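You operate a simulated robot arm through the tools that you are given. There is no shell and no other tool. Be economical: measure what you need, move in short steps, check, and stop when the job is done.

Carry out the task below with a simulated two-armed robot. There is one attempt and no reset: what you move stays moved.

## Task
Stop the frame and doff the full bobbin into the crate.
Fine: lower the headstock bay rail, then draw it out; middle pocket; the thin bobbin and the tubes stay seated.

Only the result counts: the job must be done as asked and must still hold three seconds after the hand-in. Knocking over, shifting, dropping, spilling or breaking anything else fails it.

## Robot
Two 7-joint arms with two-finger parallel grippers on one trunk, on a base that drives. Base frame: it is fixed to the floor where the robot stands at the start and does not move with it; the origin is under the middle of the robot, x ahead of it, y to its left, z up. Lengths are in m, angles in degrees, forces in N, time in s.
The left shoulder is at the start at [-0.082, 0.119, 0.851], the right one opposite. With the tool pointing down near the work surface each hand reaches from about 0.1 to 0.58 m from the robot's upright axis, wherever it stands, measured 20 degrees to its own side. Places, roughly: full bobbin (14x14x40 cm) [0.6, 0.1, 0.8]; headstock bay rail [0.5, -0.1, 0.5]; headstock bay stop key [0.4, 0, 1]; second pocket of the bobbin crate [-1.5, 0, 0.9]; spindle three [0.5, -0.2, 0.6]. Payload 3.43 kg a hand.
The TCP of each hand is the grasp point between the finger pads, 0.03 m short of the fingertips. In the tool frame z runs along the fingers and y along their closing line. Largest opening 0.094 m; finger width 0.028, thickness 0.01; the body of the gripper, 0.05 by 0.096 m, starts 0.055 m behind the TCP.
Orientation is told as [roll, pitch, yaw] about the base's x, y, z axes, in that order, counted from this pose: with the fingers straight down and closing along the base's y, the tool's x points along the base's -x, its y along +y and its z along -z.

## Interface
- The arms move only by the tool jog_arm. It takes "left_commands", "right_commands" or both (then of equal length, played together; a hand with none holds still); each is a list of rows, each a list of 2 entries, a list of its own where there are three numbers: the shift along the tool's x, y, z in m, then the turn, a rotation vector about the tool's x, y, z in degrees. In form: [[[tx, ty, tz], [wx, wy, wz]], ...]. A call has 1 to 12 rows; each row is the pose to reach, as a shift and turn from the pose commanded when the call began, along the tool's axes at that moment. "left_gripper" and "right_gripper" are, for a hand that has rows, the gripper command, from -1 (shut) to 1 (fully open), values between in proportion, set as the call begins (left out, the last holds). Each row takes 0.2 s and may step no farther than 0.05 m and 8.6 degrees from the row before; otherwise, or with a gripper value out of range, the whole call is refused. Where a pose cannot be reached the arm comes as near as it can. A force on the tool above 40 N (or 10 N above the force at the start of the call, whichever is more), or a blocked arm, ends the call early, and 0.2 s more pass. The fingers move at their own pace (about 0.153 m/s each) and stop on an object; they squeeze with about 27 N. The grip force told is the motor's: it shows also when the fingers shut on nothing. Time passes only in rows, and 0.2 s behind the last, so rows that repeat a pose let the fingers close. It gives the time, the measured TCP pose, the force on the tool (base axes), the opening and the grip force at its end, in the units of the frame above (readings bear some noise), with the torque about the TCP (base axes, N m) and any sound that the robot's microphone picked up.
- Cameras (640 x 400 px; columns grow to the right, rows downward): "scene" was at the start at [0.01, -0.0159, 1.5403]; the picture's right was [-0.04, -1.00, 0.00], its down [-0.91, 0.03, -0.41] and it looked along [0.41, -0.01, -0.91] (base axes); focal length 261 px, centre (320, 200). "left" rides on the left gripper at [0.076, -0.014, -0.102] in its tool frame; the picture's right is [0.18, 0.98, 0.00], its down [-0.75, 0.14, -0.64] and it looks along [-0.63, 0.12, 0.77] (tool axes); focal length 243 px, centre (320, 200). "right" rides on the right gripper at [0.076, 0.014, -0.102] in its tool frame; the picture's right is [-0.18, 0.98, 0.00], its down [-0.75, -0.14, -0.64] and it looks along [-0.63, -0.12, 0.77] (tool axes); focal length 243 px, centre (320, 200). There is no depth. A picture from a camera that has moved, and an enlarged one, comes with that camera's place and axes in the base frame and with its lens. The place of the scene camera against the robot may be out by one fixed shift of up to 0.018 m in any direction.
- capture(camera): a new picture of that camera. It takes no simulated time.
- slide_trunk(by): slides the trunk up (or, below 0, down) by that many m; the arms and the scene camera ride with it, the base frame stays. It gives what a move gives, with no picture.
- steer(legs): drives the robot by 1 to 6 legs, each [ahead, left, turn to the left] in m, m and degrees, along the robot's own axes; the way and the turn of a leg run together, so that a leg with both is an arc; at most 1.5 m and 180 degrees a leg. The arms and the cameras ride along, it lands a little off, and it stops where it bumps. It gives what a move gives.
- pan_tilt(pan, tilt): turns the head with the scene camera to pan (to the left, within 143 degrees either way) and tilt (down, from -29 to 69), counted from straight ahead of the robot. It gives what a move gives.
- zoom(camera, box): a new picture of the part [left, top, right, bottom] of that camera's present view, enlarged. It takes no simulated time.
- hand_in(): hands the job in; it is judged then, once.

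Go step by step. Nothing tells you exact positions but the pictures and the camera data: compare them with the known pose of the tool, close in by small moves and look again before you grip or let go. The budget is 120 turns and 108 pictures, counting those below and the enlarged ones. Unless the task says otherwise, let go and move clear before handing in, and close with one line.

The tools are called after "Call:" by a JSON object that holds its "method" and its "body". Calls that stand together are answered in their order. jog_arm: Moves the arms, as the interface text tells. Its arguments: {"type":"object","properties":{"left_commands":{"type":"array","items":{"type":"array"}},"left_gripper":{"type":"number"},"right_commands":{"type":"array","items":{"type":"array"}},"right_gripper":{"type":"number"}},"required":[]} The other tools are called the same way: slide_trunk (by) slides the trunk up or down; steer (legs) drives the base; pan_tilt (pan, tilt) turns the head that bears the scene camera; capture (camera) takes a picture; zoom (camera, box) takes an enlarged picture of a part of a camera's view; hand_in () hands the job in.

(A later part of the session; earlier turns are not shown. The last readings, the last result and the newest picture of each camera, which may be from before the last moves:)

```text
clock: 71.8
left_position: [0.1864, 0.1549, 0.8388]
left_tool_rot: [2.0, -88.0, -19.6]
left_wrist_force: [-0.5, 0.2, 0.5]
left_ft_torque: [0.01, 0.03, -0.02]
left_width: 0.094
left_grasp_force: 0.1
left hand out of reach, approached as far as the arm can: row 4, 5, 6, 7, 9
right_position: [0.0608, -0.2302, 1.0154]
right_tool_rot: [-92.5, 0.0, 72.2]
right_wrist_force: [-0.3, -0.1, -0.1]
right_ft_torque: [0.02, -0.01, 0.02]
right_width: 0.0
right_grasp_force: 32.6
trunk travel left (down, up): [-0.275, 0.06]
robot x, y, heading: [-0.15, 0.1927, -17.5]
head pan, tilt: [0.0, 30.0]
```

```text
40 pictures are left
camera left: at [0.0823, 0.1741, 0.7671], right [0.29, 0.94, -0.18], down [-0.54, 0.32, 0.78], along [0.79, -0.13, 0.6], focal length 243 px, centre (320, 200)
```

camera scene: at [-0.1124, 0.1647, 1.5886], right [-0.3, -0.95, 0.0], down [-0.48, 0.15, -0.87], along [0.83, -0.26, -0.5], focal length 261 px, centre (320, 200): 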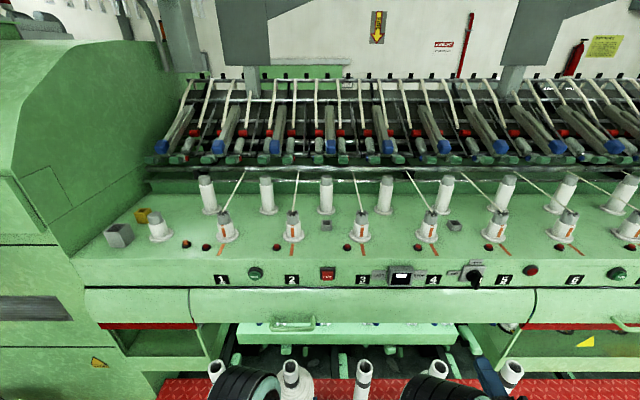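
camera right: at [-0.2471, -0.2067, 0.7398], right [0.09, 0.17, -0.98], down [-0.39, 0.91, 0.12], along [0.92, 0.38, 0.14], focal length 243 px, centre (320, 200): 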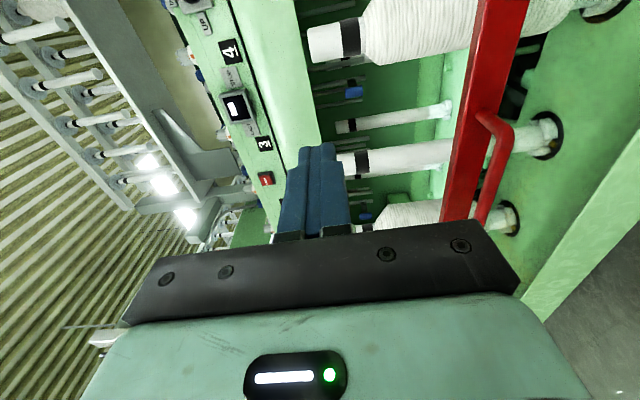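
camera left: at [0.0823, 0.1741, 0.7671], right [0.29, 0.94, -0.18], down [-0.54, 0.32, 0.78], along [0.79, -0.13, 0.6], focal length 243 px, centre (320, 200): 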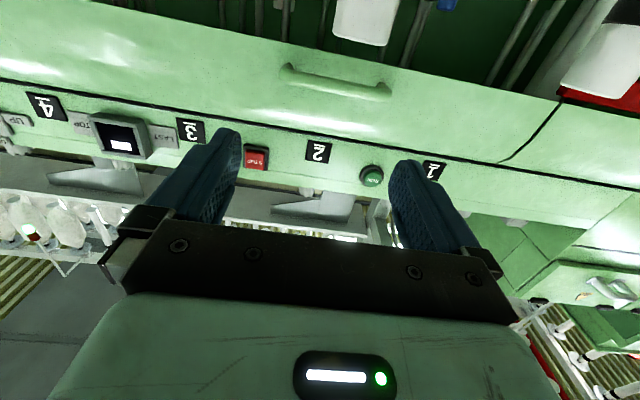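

Hand cameras put the neck at U≈0.262, V≈0.228, top z≈0.777. I back off slightly for reach and lower the left hand to neck height.

Call:
{"method": "steer", "body": {"legs": [[-0.08, 0, 0]]}}

Call:
{"method": "jog_arm", "body": {"left_commands": [[[0.03, 0.008, 0.01], [0, 0, 0]], [[0.06, 0.016, 0.025], [0, 0, 0]], [[0.096, 0.024, 0.04], [0, 0, 0]], [[0.096, 0.024, 0.05], [0, 0, 0]]]}}

Call:
{"method": "capture", "body": {"camera": "scene"}}

Call:
{"method": "capture", "body": {"camera": "left"}}

```text
clock: 72.9
left_position: [0.1069, 0.1795, 0.8401]
left_tool_rot: [1.0, -87.9, -18.6]
left_wrist_force: [-0.5, 0.1, 0.5]
left_ft_torque: [-0.03, 0.01, 0.0]
left_width: 0.0943
left_grasp_force: 0.1
right_position: [-0.0184, -0.2032, 1.0151]
right_tool_rot: [-92.5, 0.0, 72.1]
right_wrist_force: [0.0, 0.6, 1.1]
right_ft_torque: [-0.03, 0.0, -0.03]
right_width: 0.0
right_grasp_force: 32.8
trunk travel left (down, up): [-0.275, 0.06]
robot x, y, heading: [-0.2299, 0.2196, -17.7]
head pan, tilt: [0.0, 30.0]
```

```text
clock: 73.9
left_position: [0.1435, 0.1633, 0.7528]
left_tool_rot: [10.0, -87.7, -27.0]
left_wrist_force: [0.4, 0.0, 0.9]
left_ft_torque: [0.01, 0.01, 0.0]
left_width: 0.0943
left_grasp_force: 0.1
left hand out of reach, approached as far as the arm can: row 2, 3, 4
right_position: [-0.0173, -0.204, 1.0158]
right_tool_rot: [-92.5, 0.0, 72.2]
right_wrist_force: [0.6, -0.5, 0.1]
right_ft_torque: [-0.02, 0.02, -0.01]
right_width: 0.0
right_grasp_force: 32.8
trunk travel left (down, up): [-0.275, 0.06]
robot x, y, heading: [-0.225, 0.218, -17.5]
head pan, tilt: [0.0, 30.0]
```

```text
39 pictures are left
camera scene: at [-0.1899, 0.1908, 1.5885], right [-0.3, -0.95, 0.0], down [-0.48, 0.15, -0.87], along [0.83, -0.26, -0.5], focal length 261 px, centre (320, 200)
```

scene: 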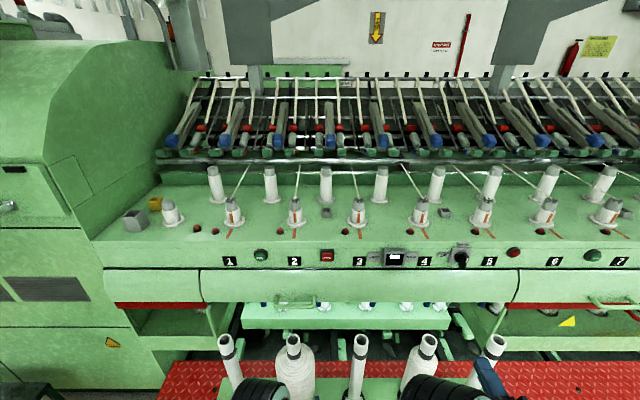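

```text
38 pictures are left
camera left: at [0.0399, 0.1822, 0.6813], right [0.28, 0.94, -0.18], down [-0.55, 0.31, 0.78], along [0.79, -0.12, 0.6], focal length 243 px, centre (320, 200)
```

left: 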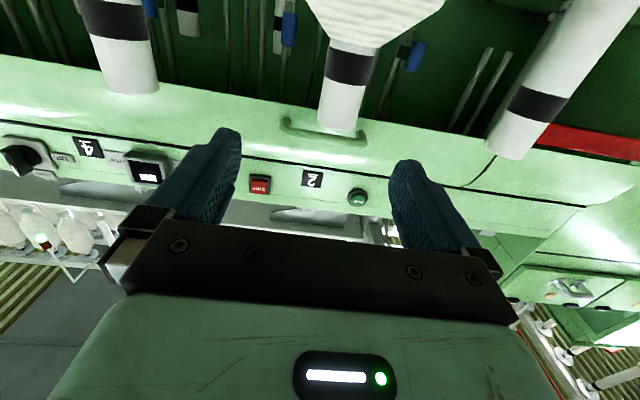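

The arm is awkward reaching across; I shift the robot right so the bobbin is on the left arm's own side, and lower the trunk a bit with the hand raised to compensate.

Call:
{"method": "jog_arm", "body": {"left_commands": [[[-0.04, 0, 0], [0, 0, 0]], [[-0.08, 0, 0], [0, 0, 0]], [[-0.08, 0.03, 0], [0, 0, 0]]]}}

Call:
{"method": "steer", "body": {"legs": [[0, -0.13, 0]]}}

Call:
{"method": "slide_trunk", "body": {"by": -0.08}}

```text
clock: 74.7
left_position: [0.1507, 0.1812, 0.8352]
left_tool_rot: [5.0, -87.7, -22.3]
left_wrist_force: [-0.5, -0.1, 0.1]
left_ft_torque: [-0.01, 0.01, -0.02]
left_width: 0.094
left_grasp_force: 0.0
left hand out of reach, approached as far as the arm can: row 3
right_position: [-0.0162, -0.2042, 1.0152]
right_tool_rot: [-92.4, 0.0, 72.2]
right_wrist_force: [0.0, 0.5, -0.9]
right_ft_torque: [0.01, -0.02, -0.02]
right_width: 0.0
right_grasp_force: 32.8
trunk travel left (down, up): [-0.275, 0.06]
robot x, y, heading: [-0.225, 0.2184, -17.3]
head pan, tilt: [0.0, 30.0]
```

```text
clock: 76.5
left_position: [0.1103, 0.053, 0.8348]
left_tool_rot: [5.5, -87.8, -22.8]
left_wrist_force: [0.0, -0.6, 0.3]
left_ft_torque: [-0.03, 0.0, -0.01]
left_width: 0.0941
left_grasp_force: 0.2
right_position: [-0.0578, -0.3317, 1.015]
right_tool_rot: [-92.4, -0.1, 72.1]
right_wrist_force: [0.7, 0.0, -0.5]
right_ft_torque: [0.01, 0.03, 0.02]
right_width: 0.0
right_grasp_force: 32.9
trunk travel left (down, up): [-0.275, 0.06]
robot x, y, heading: [-0.2672, 0.0889, -17.7]
head pan, tilt: [0.0, 30.0]
```

```text
clock: 77.7
left_position: [0.1107, 0.052, 0.7551]
left_tool_rot: [7.7, -87.8, -24.8]
left_wrist_force: [0.0, 0.7, 0.3]
left_ft_torque: [0.0, 0.0, -0.02]
left_width: 0.0941
left_grasp_force: 0.0
right_position: [-0.0569, -0.3315, 0.9359]
right_tool_rot: [-92.6, 0.0, 72.1]
right_wrist_force: [-0.4, -0.5, 0.1]
right_ft_torque: [0.0, -0.03, -0.01]
right_width: 0.0001
right_grasp_force: 33.0
trunk travel left (down, up): [-0.195, 0.14]
robot x, y, heading: [-0.2701, 0.0897, -18.0]
head pan, tilt: [0.0, 30.0]
```

Call:
{"method": "jog_arm", "body": {"left_commands": [[[0, 0.04, 0], [0, 0, 0]], [[0, 0.08, 0], [0, 0, 0]], [[0.007, 0.12, 0], [0, 0, 0]], [[0.013, 0.145, 0], [0, 0, 0]]]}}

Call:
{"method": "capture", "body": {"camera": "left"}}

Call:
{"method": "capture", "body": {"camera": "scene"}}

```text
clock: 78.7
left_position: [0.1053, 0.0629, 0.7675]
left_tool_rot: [10.0, -87.7, -26.9]
left_wrist_force: [-0.6, 0.5, -0.7]
left_ft_torque: [0.0, 0.01, 0.01]
left_width: 0.0938
left_grasp_force: 0.1
left hand out of reach, approached as far as the arm can: row 1, 2, 3, 4
right_position: [-0.058, -0.3314, 0.9348]
right_tool_rot: [-92.6, -0.1, 72.1]
right_wrist_force: [0.0, -0.3, 0.0]
right_ft_torque: [0.02, 0.0, 0.02]
right_width: 0.0
right_grasp_force: 33.1
trunk travel left (down, up): [-0.195, 0.14]
robot x, y, heading: [-0.269, 0.0886, -18.0]
head pan, tilt: [0.0, 30.0]
```

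```text
37 pictures are left
camera left: at [0.0011, 0.0807, 0.6963], right [0.28, 0.94, -0.18], down [-0.55, 0.31, 0.78], along [0.79, -0.12, 0.6], focal length 243 px, centre (320, 200)
```

left: 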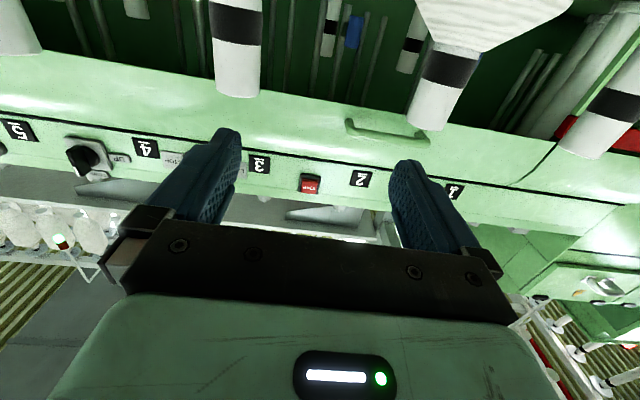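

```text
36 pictures are left
camera scene: at [-0.2281, 0.0628, 1.5081], right [-0.3, -0.95, 0.0], down [-0.48, 0.15, -0.87], along [0.83, -0.26, -0.5], focal length 261 px, centre (320, 200)
```

scene: 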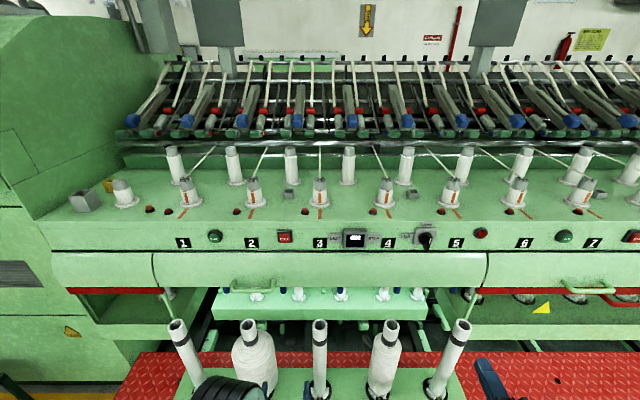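

The arm is too folded, so I back the robot 0.15 m and extend the hand forward and left.

Call:
{"method": "steer", "body": {"legs": [[-0.15, 0, 0]]}}

Call:
{"method": "jog_arm", "body": {"left_commands": [[[0, 0.01, 0.04], [0, 0, 0]], [[0, 0.03, 0.08], [0, 0, 0]], [[0, 0.06, 0.11], [0, 0, 0]], [[0, 0.1, 0.13], [0, 0, 0]], [[0.01, 0.13, 0.13], [0, 0, 0]], [[0.025, 0.132, 0.13], [0, 0, 0]]]}}

Call:
{"method": "capture", "body": {"camera": "left"}}

```text
clock: 80.1
left_position: [-0.0393, 0.1098, 0.7688]
left_tool_rot: [10.4, -87.7, -26.9]
left_wrist_force: [-0.2, 0.4, 0.7]
left_ft_torque: [-0.02, 0.01, 0.02]
left_width: 0.0939
left_grasp_force: 0.1
right_position: [-0.1996, -0.2845, 0.9362]
right_tool_rot: [-92.5, 0.1, 72.3]
right_wrist_force: [-0.1, 0.4, 0.2]
right_ft_torque: [-0.01, 0.0, 0.01]
right_width: 0.0002
right_grasp_force: 33.0
trunk travel left (down, up): [-0.195, 0.14]
robot x, y, heading: [-0.4111, 0.1378, -17.4]
head pan, tilt: [0.0, 30.0]
```

```text
clock: 81.5
left_position: [0.1038, 0.1001, 0.7549]
left_tool_rot: [32.3, -86.8, -44.1]
left_wrist_force: [-0.2, 0.4, -0.6]
left_ft_torque: [-0.01, 0.04, 0.0]
left_width: 0.094
left_grasp_force: 0.0
left hand out of reach, approached as far as the arm can: row 1, 2, 3, 4, 5, 6
right_position: [-0.1999, -0.2859, 0.9347]
right_tool_rot: [-92.5, 0.1, 72.4]
right_wrist_force: [-0.2, 0.9, -0.2]
right_ft_torque: [0.0, -0.02, -0.02]
right_width: 0.0001
right_grasp_force: 32.5
trunk travel left (down, up): [-0.195, 0.14]
robot x, y, heading: [-0.4103, 0.1368, -17.6]
head pan, tilt: [0.0, 30.0]
```

```text
35 pictures are left
camera left: at [-0.0016, 0.1106, 0.6841], right [0.19, 0.97, -0.15], down [-0.57, 0.24, 0.79], along [0.8, -0.07, 0.6], focal length 243 px, centre (320, 200)
```

left: 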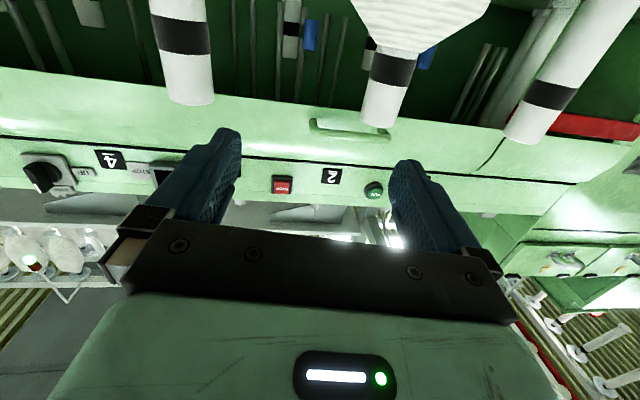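

Joint limits bind with the hand dead level. I tilt the hand to about -60° pitch, which suits the reach better, and see.

Call:
{"method": "jog_arm", "body": {"left_commands": [[[-0.015, 0, 0], [0, 7.5, 0]], [[-0.03, 0, 0], [0, 15, 0]], [[-0.04, 0, 0], [0, 22.5, 0]], [[-0.05, 0, 0], [0, 30, 0]], [[-0.05, 0, 0], [0, 30, 0]]]}}

Call:
{"method": "capture", "body": {"camera": "left"}}

```text
clock: 82.7
left_position: [0.1033, 0.0969, 0.8065]
left_tool_rot: [3.2, -57.0, -14.6]
left_wrist_force: [1.0, -0.4, 0.6]
left_ft_torque: [-0.01, -0.04, 0.01]
left_width: 0.094
left_grasp_force: 0.0
right_position: [-0.1998, -0.2853, 0.9337]
right_tool_rot: [-92.6, -0.1, 72.4]
right_wrist_force: [0.6, 0.6, 0.1]
right_ft_torque: [0.01, 0.0, 0.03]
right_width: 0.0
right_grasp_force: 32.9
trunk travel left (down, up): [-0.195, 0.14]
robot x, y, heading: [-0.41, 0.1376, -17.8]
head pan, tilt: [0.0, 30.0]
```

```text
34 pictures are left
camera left: at [-0.0242, 0.1105, 0.7985], right [0.11, 0.99, -0.12], down [-0.1, 0.14, 0.99], along [0.99, -0.09, 0.12], focal length 243 px, centre (320, 200)
```

left: 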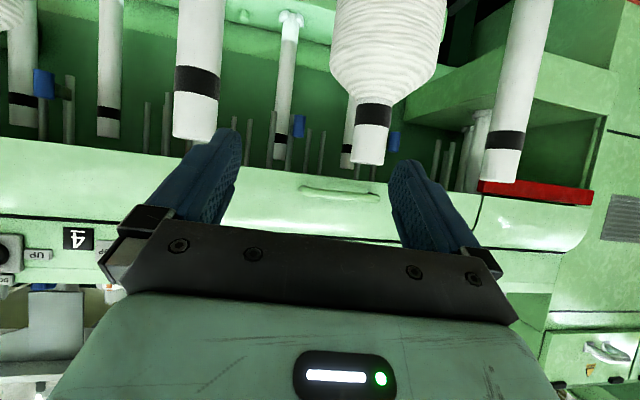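

The tilted posture reaches well. Neck grasp point is about base (0.319, 0.138, 0.748); I line up first, then approach along the fingers.

Call:
{"method": "jog_arm", "body": {"left_commands": [[[-0.015, 0.021, 0.02], [0, 0, 0]], [[-0.03, 0.042, 0.04], [0, 0, 0]], [[-0.045, 0.063, 0.065], [0, 0, 0]], [[-0.06, 0.084, 0.09], [0, 0, 0]]]}}

Call:
{"method": "capture", "body": {"camera": "left"}}

Call:
{"method": "zoom", "body": {"camera": "scene", "box": [160, 200, 416, 400]}}

```text
clock: 83.7
left_position: [0.226, 0.1581, 0.8133]
left_tool_rot: [3.2, -57.1, -14.7]
left_wrist_force: [0.0, 0.1, 1.0]
left_ft_torque: [0.0, 0.04, -0.03]
left_width: 0.0936
left_grasp_force: 0.0
right_position: [-0.1998, -0.2857, 0.9353]
right_tool_rot: [-92.4, 0.0, 72.4]
right_wrist_force: [0.4, 0.6, -0.8]
right_ft_torque: [0.0, 0.01, -0.04]
right_width: 0.0
right_grasp_force: 33.2
trunk travel left (down, up): [-0.195, 0.14]
robot x, y, heading: [-0.4119, 0.1351, -17.4]
head pan, tilt: [0.0, 30.0]
```

```text
33 pictures are left
camera left: at [0.1001, 0.172, 0.8047], right [0.11, 0.99, -0.12], down [-0.1, 0.14, 0.99], along [0.99, -0.09, 0.12], focal length 243 px, centre (320, 200)
```

left: 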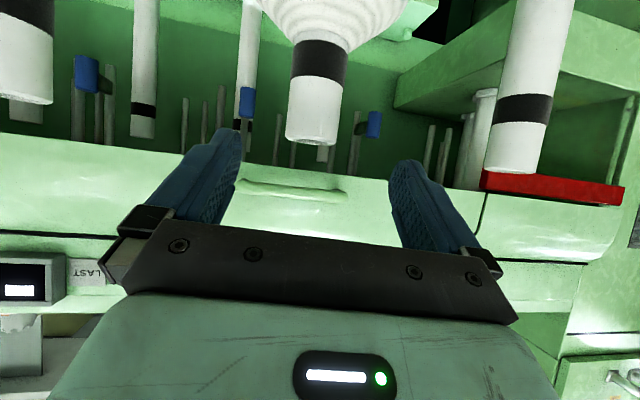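

```text
2.00 times, centred on (288, 300) of scene
camera zoom: at [-0.3709, 0.1085, 1.5081], right [-0.3, -0.95, 0.0], down [-0.48, 0.15, -0.87], along [0.83, -0.26, -0.5], focal length 521 px, centre (384, 0)
```

zoom: 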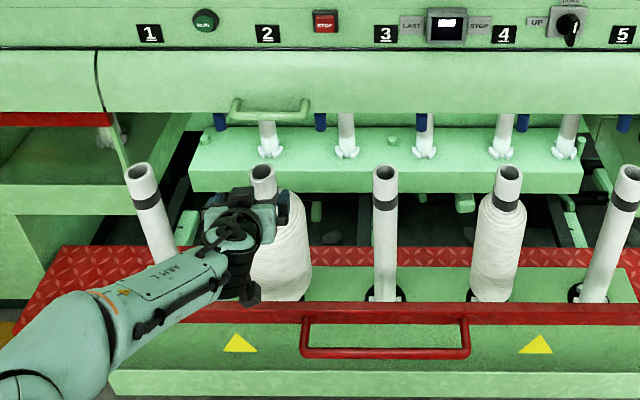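

Estimates agree (neck at (0.319, 0.137), top z 0.774). I advance along the fingers and grip.

Call:
{"method": "jog_arm", "body": {"left_commands": [[[0.002, -0.002, 0.04], [0, 0, 0]], [[0.004, -0.002, 0.08], [0, 0, 0]], [[0.005, -0.002, 0.1], [0, 0, 0]], [[0.005, -0.002, 0.116], [0, 0, 0]]]}}

Call:
{"method": "capture", "body": {"camera": "left"}}

```text
clock: 84.7
left_position: [0.3164, 0.1392, 0.7474]
left_tool_rot: [3.1, -57.1, -14.5]
left_wrist_force: [-0.1, -0.1, 0.4]
left_ft_torque: [0.03, -0.02, 0.03]
left_width: 0.0938
left_grasp_force: 0.0
right_position: [-0.1991, -0.2853, 0.9351]
right_tool_rot: [-92.6, 0.0, 72.3]
right_wrist_force: [0.0, -0.3, 0.1]
right_ft_torque: [0.01, 0.0, 0.01]
right_width: 0.0
right_grasp_force: 32.8
trunk travel left (down, up): [-0.195, 0.14]
robot x, y, heading: [-0.4088, 0.139, -17.4]
head pan, tilt: [0.0, 30.0]
```

```text
31 pictures are left
camera left: at [0.1898, 0.1516, 0.7388], right [0.11, 0.99, -0.12], down [-0.11, 0.14, 0.99], along [0.99, -0.09, 0.12], focal length 243 px, centre (320, 200)
```

left: 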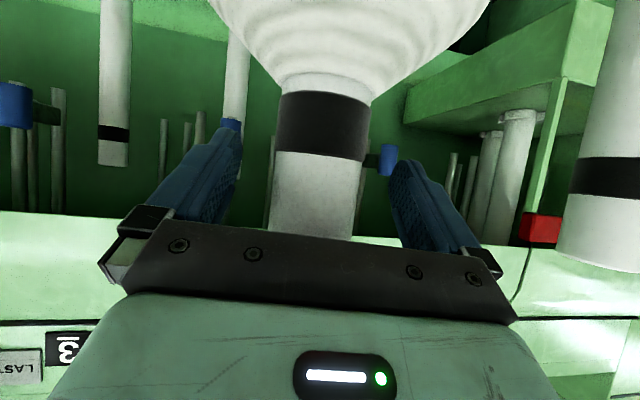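

Neck is centred between the fingers. Closing.

Call:
{"method": "jog_arm", "body": {"left_commands": [[[0, 0, 0], [0, 0, 0]], [[0, 0, 0], [0, 0, 0]], [[0, 0, 0], [0, 0, 0]], [[0, 0, 0], [0, 0, 0]]], "left_gripper": -1}}

Call:
{"method": "jog_arm", "body": {"left_commands": [[[-0.0084, 0, -0.0054], [0, 0, 0]], [[-0.0168, 0, -0.0108], [0, 0, 0]], [[-0.0252, 0, -0.0162], [0, 0, 0]], [[-0.042, 0, -0.027], [0, 0, 0]]]}}

Call:
{"method": "capture", "body": {"camera": "scene"}}

```text
clock: 85.7
left_position: [0.315, 0.1383, 0.7471]
left_tool_rot: [3.2, -57.0, -14.5]
left_wrist_force: [-0.2, -2.2, 0.1]
left_ft_torque: [-0.26, -0.1, -0.05]
left_width: 0.0497
left_grasp_force: 26.7
right_position: [-0.1993, -0.2851, 0.936]
right_tool_rot: [-92.5, 0.1, 72.4]
right_wrist_force: [-0.6, -0.3, 0.3]
right_ft_torque: [0.05, 0.03, -0.02]
right_width: 0.0
right_grasp_force: 33.0
trunk travel left (down, up): [-0.195, 0.14]
robot x, y, heading: [-0.4115, 0.1372, -17.4]
head pan, tilt: [0.0, 30.0]
```

```text
clock: 86.7
left_position: [0.315, 0.1366, 0.796]
left_tool_rot: [3.2, -56.9, -14.7]
left_wrist_force: [-1.3, -0.7, -12.4]
left_ft_torque: [0.01, 0.07, -0.01]
left_width: 0.05
left_grasp_force: 26.5
right_position: [-0.198, -0.2843, 0.9341]
right_tool_rot: [-92.4, -0.1, 72.4]
right_wrist_force: [0.5, -0.1, -0.4]
right_ft_torque: [-0.01, -0.03, 0.03]
right_width: 0.0
right_grasp_force: 32.9
trunk travel left (down, up): [-0.195, 0.14]
robot x, y, heading: [-0.4088, 0.1339, -16.9]
head pan, tilt: [0.0, 30.0]
```

```text
30 pictures are left
camera scene: at [-0.3705, 0.1083, 1.5081], right [-0.3, -0.95, 0.0], down [-0.48, 0.15, -0.87], along [0.83, -0.26, -0.5], focal length 261 px, centre (320, 200)
```

scene: 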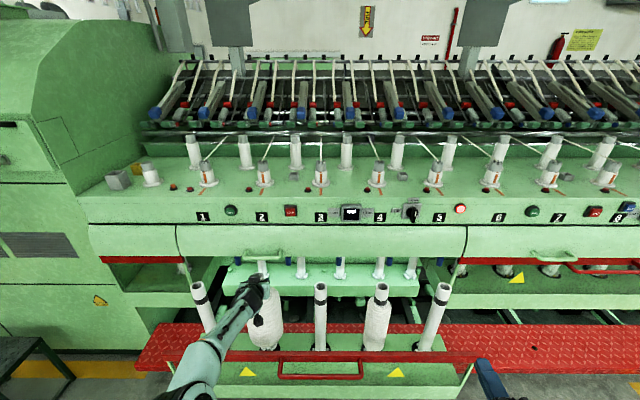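

The bobbin is held (about 12 N) and lifted 5 cm. I lift a further 5 cm and check its foot and the clearance to the cover's green handle.

Call:
{"method": "jog_arm", "body": {"left_commands": [[[-0.0168, 0, -0.0108], [0, 0, 0]], [[-0.0336, 0, -0.0216], [0, 0, 0]], [[-0.042, 0, -0.027], [0, 0, 0]]]}}

Call:
{"method": "zoom", "body": {"camera": "scene", "box": [180, 240, 340, 365]}}

Call:
{"method": "capture", "body": {"camera": "left"}}

```text
clock: 87.5
left_position: [0.3188, 0.1358, 0.8458]
left_tool_rot: [3.3, -57.0, -14.7]
left_wrist_force: [-0.9, 0.5, -11.7]
left_ft_torque: [0.03, 0.04, -0.03]
left_width: 0.0498
left_grasp_force: 26.7
right_position: [-0.1982, -0.2862, 0.9355]
right_tool_rot: [-92.3, 0.1, 72.4]
right_wrist_force: [-0.9, 0.6, -0.6]
right_ft_torque: [-0.02, -0.01, 0.01]
right_width: 0.0002
right_grasp_force: 33.1
trunk travel left (down, up): [-0.195, 0.14]
robot x, y, heading: [-0.4126, 0.1351, -17.2]
head pan, tilt: [0.0, 30.0]
```

```text
3.20 times, centred on (260, 302) of scene
camera zoom: at [-0.3701, 0.1083, 1.5081], right [-0.3, -0.95, 0.0], down [-0.48, 0.15, -0.87], along [0.83, -0.26, -0.5], focal length 834 px, centre (512, -128)
```

zoom: 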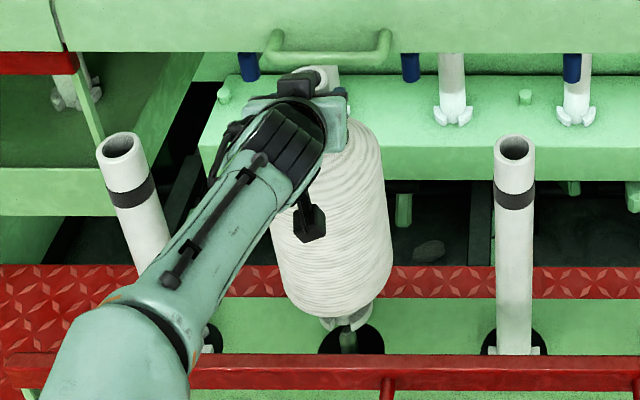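

```text
28 pictures are left
camera left: at [0.1913, 0.1492, 0.8366], right [0.11, 0.99, -0.12], down [-0.1, 0.13, 0.99], along [0.99, -0.09, 0.12], focal length 243 px, centre (320, 200)
```

left: 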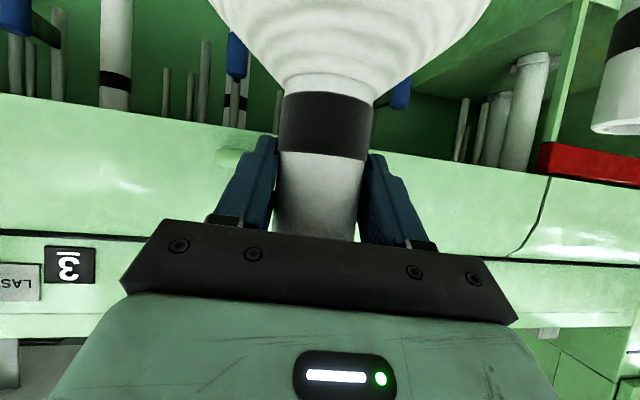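

Call:
{"method": "jog_arm", "body": {"left_commands": [[[-0.0168, 0, -0.0108], [0, 0, 0]], [[-0.0336, 0, -0.0216], [0, 0, 0]], [[-0.0336, 0, -0.0216], [0, 0, 0]]]}}

Call:
{"method": "zoom", "body": {"camera": "scene", "box": [200, 230, 328, 358]}}

```text
clock: 88.3
left_position: [0.316, 0.1343, 0.884]
left_tool_rot: [3.3, -56.9, -14.7]
left_wrist_force: [-1.0, 0.3, -12.4]
left_ft_torque: [0.03, 0.04, 0.0]
left_width: 0.0499
left_grasp_force: 27.2
right_position: [-0.1979, -0.2851, 0.9347]
right_tool_rot: [-92.4, 0.0, 72.4]
right_wrist_force: [0.4, -0.5, 0.0]
right_ft_torque: [-0.03, 0.01, -0.05]
right_width: 0.0
right_grasp_force: 33.6
trunk travel left (down, up): [-0.195, 0.14]
robot x, y, heading: [-0.4123, 0.1349, -17.4]
head pan, tilt: [0.0, 30.0]
```

```text
3.12 times, centred on (264, 294) of scene
camera zoom: at [-0.3698, 0.1084, 1.5081], right [-0.3, -0.95, 0.0], down [-0.48, 0.15, -0.87], along [0.83, -0.26, -0.5], focal length 814 px, centre (495, -94)
```

zoom: 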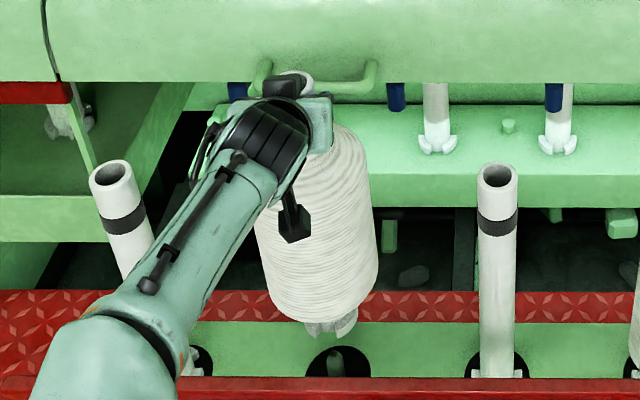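

The foot is clear of the pin. I draw it back 6 cm, then raise it with the arm and trunk.

Call:
{"method": "jog_arm", "body": {"left_commands": [[[0.011, 0.002, -0.0165], [0, 0, 0]], [[0.022, 0.004, -0.033], [0, 0, 0]], [[0.0325, 0.0055, -0.05], [0, 0, 0]], [[0.0325, 0.0055, -0.05], [0, 0, 0]]]}}

Call:
{"method": "slide_trunk", "body": {"by": 0.135}}

Call:
{"method": "jog_arm", "body": {"left_commands": [[[-0.0252, 0, -0.0162], [0, 0, 0]], [[-0.0504, 0, -0.0324], [0, 0, 0]], [[-0.0756, 0, -0.0486], [0, 0, 0]], [[-0.1008, 0, -0.065], [0, 0, 0]], [[-0.126, 0, -0.081], [0, 0, 0]], [[-0.151, 0, -0.097], [0, 0, 0]]]}}

Call:
{"method": "capture", "body": {"camera": "scene"}}

```text
clock: 89.3
left_position: [0.2584, 0.152, 0.8843]
left_tool_rot: [3.1, -57.0, -14.5]
left_wrist_force: [-0.7, 0.9, -12.4]
left_ft_torque: [0.06, 0.04, 0.0]
left_width: 0.0499
left_grasp_force: 27.0
right_position: [-0.1975, -0.2848, 0.9343]
right_tool_rot: [-92.3, 0.0, 72.4]
right_wrist_force: [0.1, 0.3, -0.3]
right_ft_torque: [-0.03, 0.01, -0.01]
right_width: 0.0004
right_grasp_force: 32.7
trunk travel left (down, up): [-0.195, 0.14]
robot x, y, heading: [-0.4157, 0.138, -17.5]
head pan, tilt: [0.0, 30.0]
```

```text
clock: 90.9
left_position: [0.2582, 0.1512, 1.02]
left_tool_rot: [3.3, -57.1, -14.7]
left_wrist_force: [-0.1, 0.4, -11.6]
left_ft_torque: [0.01, 0.08, 0.04]
left_width: 0.0496
left_grasp_force: 26.8
right_position: [-0.1662, -0.2944, 1.1021]
right_tool_rot: [-96.5, 0.0, 72.4]
right_wrist_force: [-0.3, -0.3, -0.7]
right_ft_torque: [0.01, 0.01, 0.03]
right_width: 0.0002
right_grasp_force: 33.3
trunk travel left (down, up): [-0.33, 0.005]
robot x, y, heading: [-0.4124, 0.1355, -17.4]
head pan, tilt: [0.0, 30.0]
```

```text
clock: 92.3
left_position: [0.2583, 0.145, 1.2008]
left_tool_rot: [3.1, -56.8, -14.6]
left_wrist_force: [-0.1, 0.2, -12.1]
left_ft_torque: [0.05, 0.11, 0.03]
left_width: 0.0499
left_grasp_force: 27.2
right_position: [-0.166, -0.2949, 1.102]
right_tool_rot: [-96.5, 0.0, 72.4]
right_wrist_force: [0.3, 0.2, 0.9]
right_ft_torque: [-0.01, 0.02, -0.01]
right_width: 0.0
right_grasp_force: 32.9
trunk travel left (down, up): [-0.33, 0.005]
robot x, y, heading: [-0.4103, 0.1366, -17.5]
head pan, tilt: [0.0, 30.0]
```

```text
26 pictures are left
camera scene: at [-0.3729, 0.1092, 1.6474], right [-0.3, -0.95, 0.0], down [-0.48, 0.15, -0.87], along [0.83, -0.26, -0.5], focal length 261 px, centre (320, 200)
```

scene: 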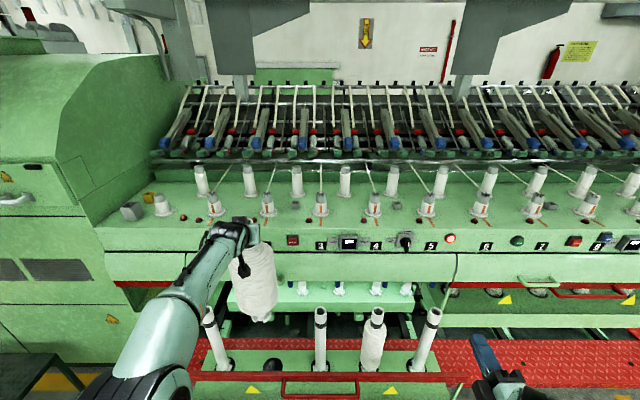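

The bobbin is clear. I reverse away from the frame, then draw the bobbin in and up for the turn.

Call:
{"method": "steer", "body": {"legs": [[-0.17, 0, 0]]}}

Call:
{"method": "jog_arm", "body": {"left_commands": [[[-0.0085, 0.004, -0.039], [0, 0, 0]], [[-0.017, 0.008, -0.078], [0, 0, 0]], [[-0.0255, 0.011, -0.118], [0, 0, 0]], [[-0.034, 0.015, -0.157], [0, 0, 0]], [[-0.043, 0.019, -0.196], [0, 0, 0]], [[-0.051, 0.022, -0.235], [0, 0, 0]], [[-0.06, 0.026, -0.275], [0, 0, 0]]]}}

Call:
{"method": "capture", "body": {"camera": "scene"}}

```text
clock: 93.7
left_position: [0.1004, 0.1926, 1.2006]
left_tool_rot: [3.3, -57.1, -14.8]
left_wrist_force: [0.3, 0.0, -11.1]
left_ft_torque: [0.03, 0.1, 0.02]
left_width: 0.0498
left_grasp_force: 26.8
right_position: [-0.3251, -0.2467, 1.1024]
right_tool_rot: [-96.5, 0.0, 72.2]
right_wrist_force: [0.9, 0.2, -0.4]
right_ft_torque: [-0.02, -0.01, 0.01]
right_width: 0.0
right_grasp_force: 32.9
trunk travel left (down, up): [-0.33, 0.005]
robot x, y, heading: [-0.5731, 0.1858, -17.5]
head pan, tilt: [0.0, 30.0]
```

```text
clock: 95.3
left_position: [-0.0893, 0.2544, 1.4046]
left_tool_rot: [3.4, -57.1, -14.8]
left_wrist_force: [0.4, 0.3, -11.4]
left_ft_torque: [0.07, 0.1, -0.01]
left_width: 0.0498
left_grasp_force: 26.4
right_position: [-0.3278, -0.2458, 1.1021]
right_tool_rot: [-96.6, -0.1, 72.3]
right_wrist_force: [0.4, -0.1, -1.0]
right_ft_torque: [-0.04, 0.0, 0.0]
right_width: 0.0
right_grasp_force: 32.9
trunk travel left (down, up): [-0.33, 0.005]
robot x, y, heading: [-0.5714, 0.1891, -17.7]
head pan, tilt: [0.0, 30.0]
```

```text
25 pictures are left
camera scene: at [-0.533, 0.1596, 1.6474], right [-0.3, -0.95, 0.0], down [-0.48, 0.15, -0.87], along [0.83, -0.26, -0.5], focal length 261 px, centre (320, 200)
```

scene: 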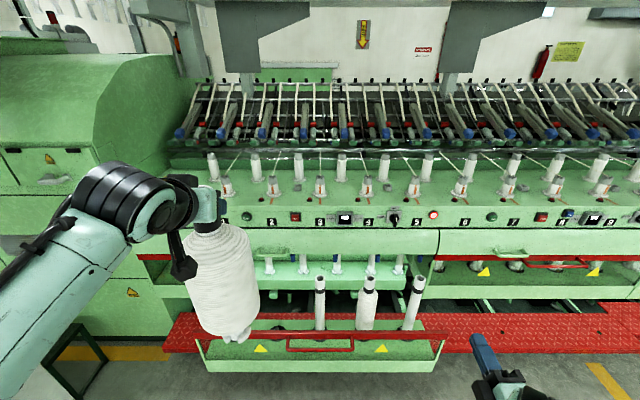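

Bobbin bottom is at about z=1.05. I turn to face the crate table.

Call:
{"method": "steer", "body": {"legs": [[0, 0, -81], [0, 0, -81]]}}

Call:
{"method": "pan_tilt", "body": {"pan": 0, "tilt": 40}}

Call:
{"method": "capture", "body": {"camera": "scene"}}

```text
clock: 102.6
left_position: [-1.0006, -0.043, 1.4043]
left_tool_rot: [3.3, -57.0, -174.5]
left_wrist_force: [-0.4, 0.4, -12.2]
left_ft_torque: [0.0, -0.08, 0.01]
left_width: 0.0499
left_grasp_force: 27.5
right_position: [-0.9486, 0.5077, 1.1019]
right_tool_rot: [-96.5, 0.0, -87.5]
right_wrist_force: [0.3, 0.3, 1.0]
right_ft_torque: [-0.02, 0.01, 0.02]
right_width: 0.0
right_grasp_force: 32.7
trunk travel left (down, up): [-0.33, 0.005]
robot x, y, heading: [-0.5726, 0.1899, -177.2]
head pan, tilt: [0.0, 30.0]
```

```text
clock: 103.3
left_position: [-1.0003, -0.0423, 1.4031]
left_tool_rot: [3.5, -56.9, -174.6]
left_wrist_force: [0.0, -0.6, -10.9]
left_ft_torque: [0.0, -0.1, -0.01]
left_width: 0.0495
left_grasp_force: 26.8
right_position: [-0.9481, 0.5082, 1.1017]
right_tool_rot: [-96.5, 0.0, -87.5]
right_wrist_force: [0.3, -0.5, 0.3]
right_ft_torque: [-0.02, 0.01, 0.01]
right_width: 0.0
right_grasp_force: 33.0
trunk travel left (down, up): [-0.33, 0.005]
robot x, y, heading: [-0.5702, 0.1864, -177.3]
head pan, tilt: [0.0, 40.0]
```

```text
24 pictures are left
camera scene: at [-0.6177, 0.1706, 1.6321], right [-0.05, 1.0, 0.0], down [0.64, 0.03, -0.77], along [-0.77, -0.04, -0.64], focal length 261 px, centre (320, 200)
```

scene: 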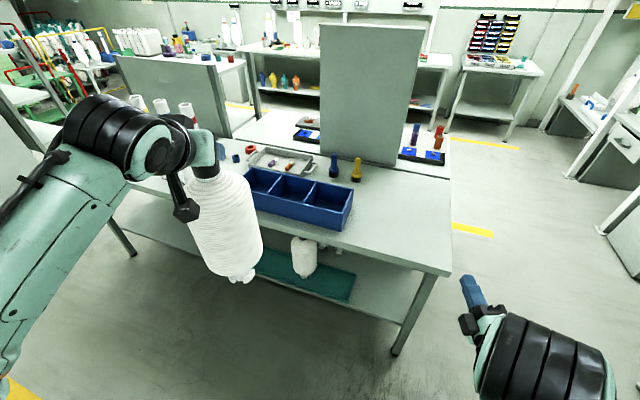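

Call:
{"method": "zoom", "body": {"camera": "scene", "box": [120, 90, 376, 250]}}

```text
2.50 times, centred on (248, 170) of scene
camera zoom: at [-0.6177, 0.1706, 1.6321], right [-0.05, 1.0, 0.0], down [0.64, 0.03, -0.77], along [-0.77, -0.04, -0.64], focal length 652 px, centre (500, 275)
```

zoom: 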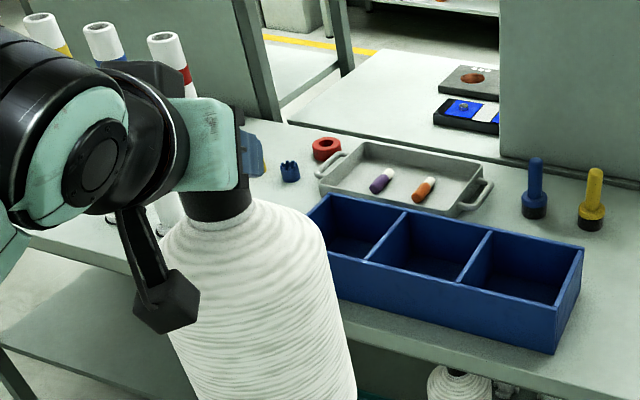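

Call:
{"method": "steer", "body": {"legs": [[0.17, 0, -2.8]]}}

Call:
{"method": "pan_tilt", "body": {"pan": 0, "tilt": 50}}

Call:
{"method": "zoom", "body": {"camera": "scene", "box": [140, 80, 396, 240]}}

Call:
{"method": "capture", "body": {"camera": "left"}}

```text
clock: 104.8
left_position: [-1.1797, -0.0279, 1.4038]
left_tool_rot: [3.3, -57.0, -177.2]
left_wrist_force: [0.5, -0.6, -11.7]
left_ft_torque: [-0.01, -0.06, -0.01]
left_width: 0.0497
left_grasp_force: 27.4
right_position: [-1.1035, 0.5208, 1.1011]
right_tool_rot: [-96.5, 0.0, -90.1]
right_wrist_force: [0.2, 0.2, -0.2]
right_ft_torque: [-0.04, 0.02, 0.02]
right_width: 0.0
right_grasp_force: 33.2
trunk travel left (down, up): [-0.33, 0.005]
robot x, y, heading: [-0.74, 0.1813, -179.8]
head pan, tilt: [0.0, 40.0]
```

```text
clock: 105.5
left_position: [-1.1804, -0.0274, 1.4038]
left_tool_rot: [3.5, -56.8, -177.2]
left_wrist_force: [0.1, -0.1, -11.2]
left_ft_torque: [0.0, -0.02, 0.03]
left_width: 0.0499
left_grasp_force: 27.0
right_position: [-1.105, 0.5213, 1.1026]
right_tool_rot: [-96.5, -0.1, -90.1]
right_wrist_force: [-0.6, 0.8, -0.1]
right_ft_torque: [-0.01, -0.01, 0.01]
right_width: 0.0001
right_grasp_force: 32.8
trunk travel left (down, up): [-0.33, 0.005]
robot x, y, heading: [-0.7417, 0.1859, -180.2]
head pan, tilt: [0.0, 50.0]
```

```text
2.50 times, centred on (268, 160) of scene
camera zoom: at [-0.7803, 0.1684, 1.618], right [0.0, 1.0, 0.0], down [0.77, 0.0, -0.64], along [-0.64, 0.0, -0.77], focal length 652 px, centre (450, 300)
```

zoom: 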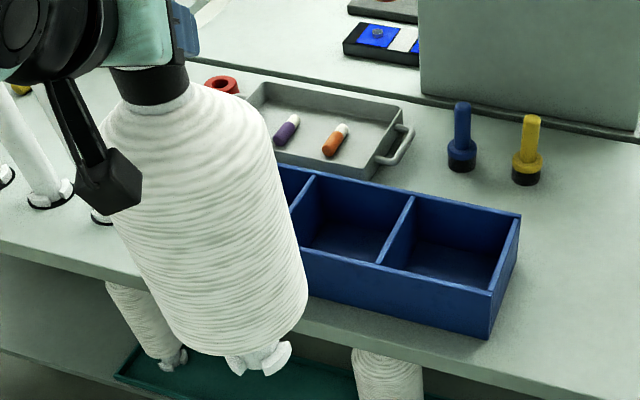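

```text
21 pictures are left
camera left: at [-1.0537, 0.0001, 1.3949], right [0.2, -0.97, -0.12], down [0.14, -0.1, 0.99], along [-0.97, -0.21, 0.11], focal length 243 px, centre (320, 200)
```

left: 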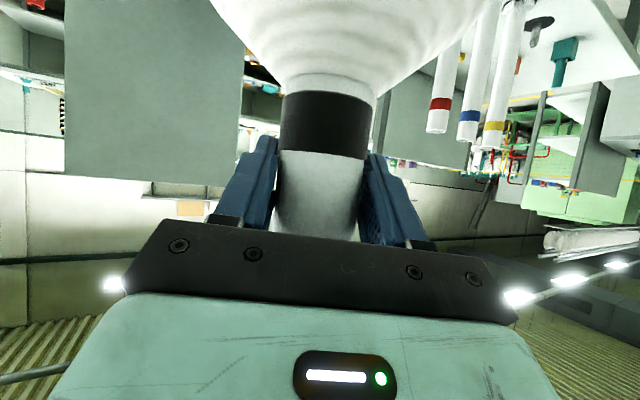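

Rim height is uncertain from these two views; the right-hand camera gives a side view of the crate.

Call:
{"method": "capture", "body": {"camera": "right"}}

```text
20 pictures are left
camera right: at [-1.0044, 0.5964, 1.0758], right [-0.11, -0.18, -0.98], down [0.65, -0.76, 0.07], along [-0.75, -0.63, 0.21], focal length 243 px, centre (320, 200)
```

right: 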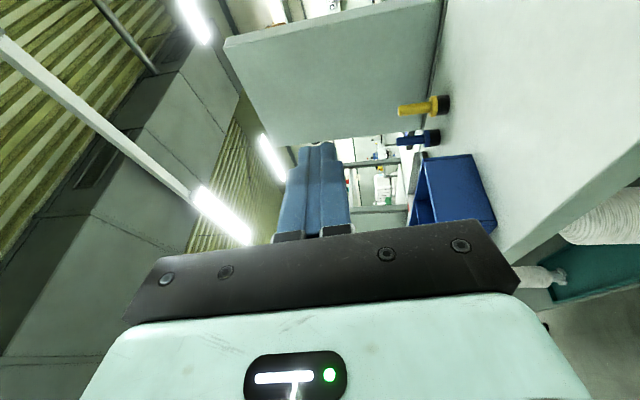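

Combining views: crate rim z≈0.963, table ≈0.855, middle pocket centre ≈(-1.49, 0.01), pocket only slightly wider than the bobbin. I drive ahead, then hover and compare.

Call:
{"method": "steer", "body": {"legs": [[0.15, 0, 0]]}}

Call:
{"method": "capture", "body": {"camera": "right"}}

```text
clock: 106.9
left_position: [-1.3247, -0.0288, 1.4041]
left_tool_rot: [3.3, -56.8, -177.1]
left_wrist_force: [-0.1, 0.6, -11.4]
left_ft_torque: [-0.01, -0.09, 0.04]
left_width: 0.05
left_grasp_force: 26.7
right_position: [-1.2485, 0.5192, 1.1016]
right_tool_rot: [-96.6, 0.0, -90.2]
right_wrist_force: [-0.2, -0.1, 0.0]
right_ft_torque: [-0.02, -0.01, 0.01]
right_width: 0.0
right_grasp_force: 33.2
trunk travel left (down, up): [-0.33, 0.005]
robot x, y, heading: [-0.8865, 0.182, -179.8]
head pan, tilt: [0.0, 50.0]
```

```text
19 pictures are left
camera right: at [-1.1491, 0.5956, 1.0754], right [-0.11, -0.18, -0.98], down [0.65, -0.75, 0.07], along [-0.75, -0.63, 0.21], focal length 243 px, centre (320, 200)
```

right: 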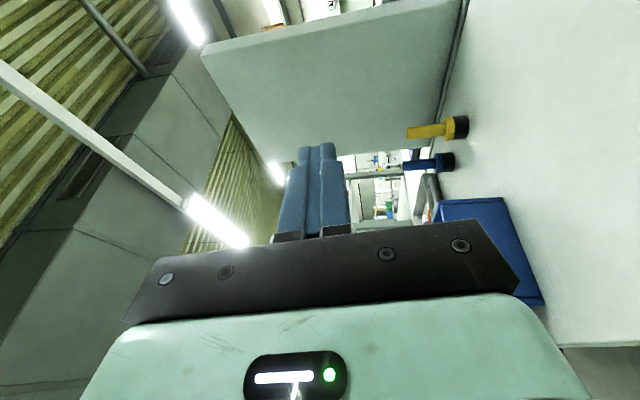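

Side views refine the crate: rim z≈0.95, middle pocket centre ≈(-1.505, -0.005). I re-pose the right hand as an overhead observer from the crate's right.

Call:
{"method": "jog_arm", "body": {"right_commands": [[[0, -0.015, 0], [0, 0, 8.2]], [[0, -0.03, 0], [0, 0, 16.4]], [[0, -0.045, 0], [0, 0, 24.6]], [[0, -0.06, 0], [0, 0, 32.8]], [[0, -0.075, -0.01], [0, 0, 41]], [[0, -0.09, -0.02], [0, 0, 49.2]], [[0, -0.105, -0.03], [0, 0, 57.4]], [[0, -0.12, -0.04], [0, 0, 65.6]], [[0, -0.135, -0.05], [0, 0, 73.8]], [[0, -0.15, -0.06], [0, 0, 82]], [[0, -0.15, -0.06], [0, 0, 90]]]}}

Call:
{"method": "jog_arm", "body": {"right_commands": [[[0, 0, 0], [0, 8, 0]], [[0, 0, 0], [0, 16, 0]], [[0, 0, 0], [0, 24, 0]], [[0, 0, 0], [0, 32, 0]], [[0, 0, 0], [0, 40, 0]], [[0, 0, 0], [0, 48, 0]], [[0, 0, 0], [0, 56, 0]], [[0, 0, 0], [0, 64, 0]], [[0, 0, 0], [0, 72, 0]]]}}

```text
clock: 109.3
left_position: [-1.3246, -0.0273, 1.4038]
left_tool_rot: [3.2, -57.0, -177.1]
left_wrist_force: [0.1, 0.3, -11.9]
left_ft_torque: [0.0, -0.11, 0.01]
left_width: 0.0496
left_grasp_force: 27.1
right_position: [-1.1721, 0.52, 1.2435]
right_tool_rot: [178.8, -83.3, 1.0]
right_wrist_force: [-0.2, -0.3, -0.5]
right_ft_torque: [-0.01, 0.0, 0.04]
right_width: 0.0001
right_grasp_force: 32.9
trunk travel left (down, up): [-0.33, 0.005]
robot x, y, heading: [-0.8879, 0.1833, -179.8]
head pan, tilt: [0.0, 50.0]
```

```text
clock: 111.3
left_position: [-1.3255, -0.0301, 1.4027]
left_tool_rot: [3.2, -56.9, -177.0]
left_wrist_force: [0.3, 0.1, -12.0]
left_ft_torque: [0.02, -0.02, 0.02]
left_width: 0.0497
left_grasp_force: 26.3
right_position: [-1.173, 0.5163, 1.2409]
right_tool_rot: [0.0, -24.5, 179.9]
right_wrist_force: [-0.5, 1.0, 0.6]
right_ft_torque: [0.03, 0.03, -0.01]
right_width: 0.0
right_grasp_force: 32.9
right hand out of reach, approached as far as the arm can: row 1, 2, 3, 4, 5, 6, 7, 8
trunk travel left (down, up): [-0.33, 0.005]
robot x, y, heading: [-0.8861, 0.181, -179.6]
head pan, tilt: [0.0, 50.0]
```

Call:
{"method": "jog_arm", "body": {"right_commands": [[[0, 0, 0], [-3.5, 0, -7.6]], [[0, 0, 0], [-7, 0, -15.2]], [[0, 0, 0], [-10.4, 0, -22.8]], [[0, 0, 0], [-13.8, 0, -30.4]], [[0, 0, 0], [-17.3, 0, -38]], [[0, 0, 0], [-20.7, 0, -45.5]]], "left_commands": [[[-0.016, -0.007, 0.025], [0, 0, 0]], [[-0.032, -0.014, 0.05], [0, 0, 0]], [[-0.048, -0.02, 0.074], [0, 0, 0]], [[-0.065, -0.027, 0.099], [0, 0, 0]], [[-0.081, -0.034, 0.123], [0, 0, 0]], [[-0.097, -0.041, 0.148], [0, 0, 0]]]}}

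Call:
{"method": "capture", "body": {"camera": "right"}}

Call:
{"method": "capture", "body": {"camera": "scene"}}

```text
clock: 112.7
left_position: [-1.4791, 0.0097, 1.3779]
left_tool_rot: [3.3, -56.7, -177.3]
left_wrist_force: [0.5, 0.3, -11.9]
left_ft_torque: [0.1, -0.08, 0.01]
left_width: 0.0497
left_grasp_force: 27.0
left hand out of reach, approached as far as the arm can: row 5, 6
right_position: [-1.174, 0.5203, 1.2441]
right_tool_rot: [0.2, -24.6, -129.8]
right_wrist_force: [-0.5, -0.3, -0.3]
right_ft_torque: [0.0, -0.01, 0.02]
right_width: 0.0002
right_grasp_force: 32.5
trunk travel left (down, up): [-0.33, 0.005]
robot x, y, heading: [-0.8868, 0.1811, -179.7]
head pan, tilt: [0.0, 50.0]
```

```text
18 pictures are left
camera right: at [-1.0919, 0.5964, 1.3048], right [0.65, -0.76, 0.08], down [-0.38, -0.23, 0.9], along [-0.66, -0.61, -0.43], focal length 243 px, centre (320, 200)
```

right: 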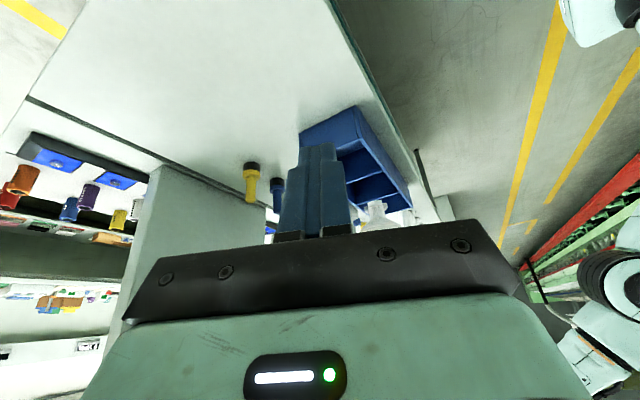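

```text
17 pictures are left
camera scene: at [-0.9264, 0.1693, 1.6178], right [0.0, 1.0, 0.0], down [0.77, 0.0, -0.64], along [-0.64, 0.0, -0.77], focal length 261 px, centre (320, 200)
```

scene: 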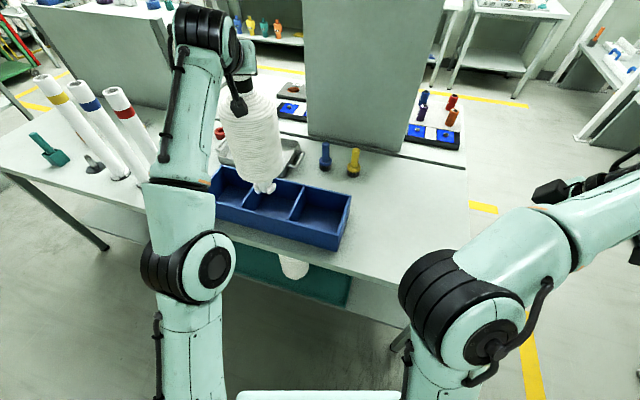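

The left arm was at full stretch up high; lowering gains reach. I lower slightly, and open/tilt the right hand so its fingers don't block the view.

Call:
{"method": "jog_arm", "body": {"right_commands": [[[0, 0, 0], [0, -7, 0]], [[0, 0, 0], [0, -14, 0]], [[0, 0, 0], [0, -14, 0]]], "right_gripper": 1, "left_commands": [[[0.008, 0, 0.005], [0, 0, 0]], [[0.017, 0, 0.011], [0, 0, 0]], [[0.025, 0, 0.016], [0, 0, 0]]]}}

Call:
{"method": "capture", "body": {"camera": "right"}}

```text
clock: 113.5
left_position: [-1.4777, 0.0062, 1.348]
left_tool_rot: [3.2, -56.9, -177.0]
left_wrist_force: [0.3, -0.6, -12.5]
left_ft_torque: [-0.04, -0.06, -0.01]
left_width: 0.0498
left_grasp_force: 27.5
right_position: [-1.1728, 0.5183, 1.2452]
right_tool_rot: [-0.1, -38.6, -130.0]
right_wrist_force: [0.1, 0.3, -0.1]
right_ft_torque: [-0.01, 0.0, 0.02]
right_width: 0.0941
right_grasp_force: 0.2
trunk travel left (down, up): [-0.33, 0.005]
robot x, y, heading: [-0.8846, 0.1821, -179.8]
head pan, tilt: [0.0, 50.0]
```

```text
16 pictures are left
camera right: at [-1.084, 0.6031, 1.277], right [0.66, -0.74, 0.11], down [-0.23, -0.05, 0.97], along [-0.72, -0.67, -0.2], focal length 243 px, centre (320, 200)
```

right: 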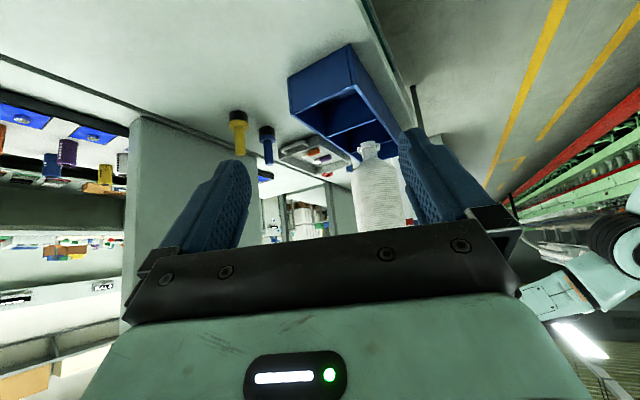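

Call:
{"method": "zoom", "body": {"camera": "right", "box": [260, 30, 440, 230]}}

```text
2.00 times, centred on (350, 130) of right
camera zoom: at [-1.084, 0.6031, 1.277], right [0.66, -0.74, 0.11], down [-0.23, -0.05, 0.97], along [-0.72, -0.67, -0.2], focal length 485 px, centre (260, 340)
```

zoom: 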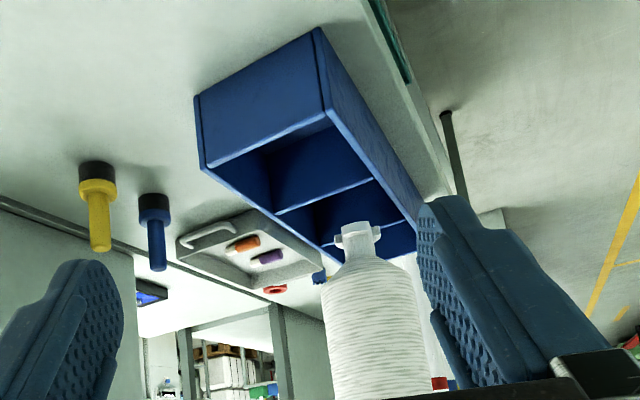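

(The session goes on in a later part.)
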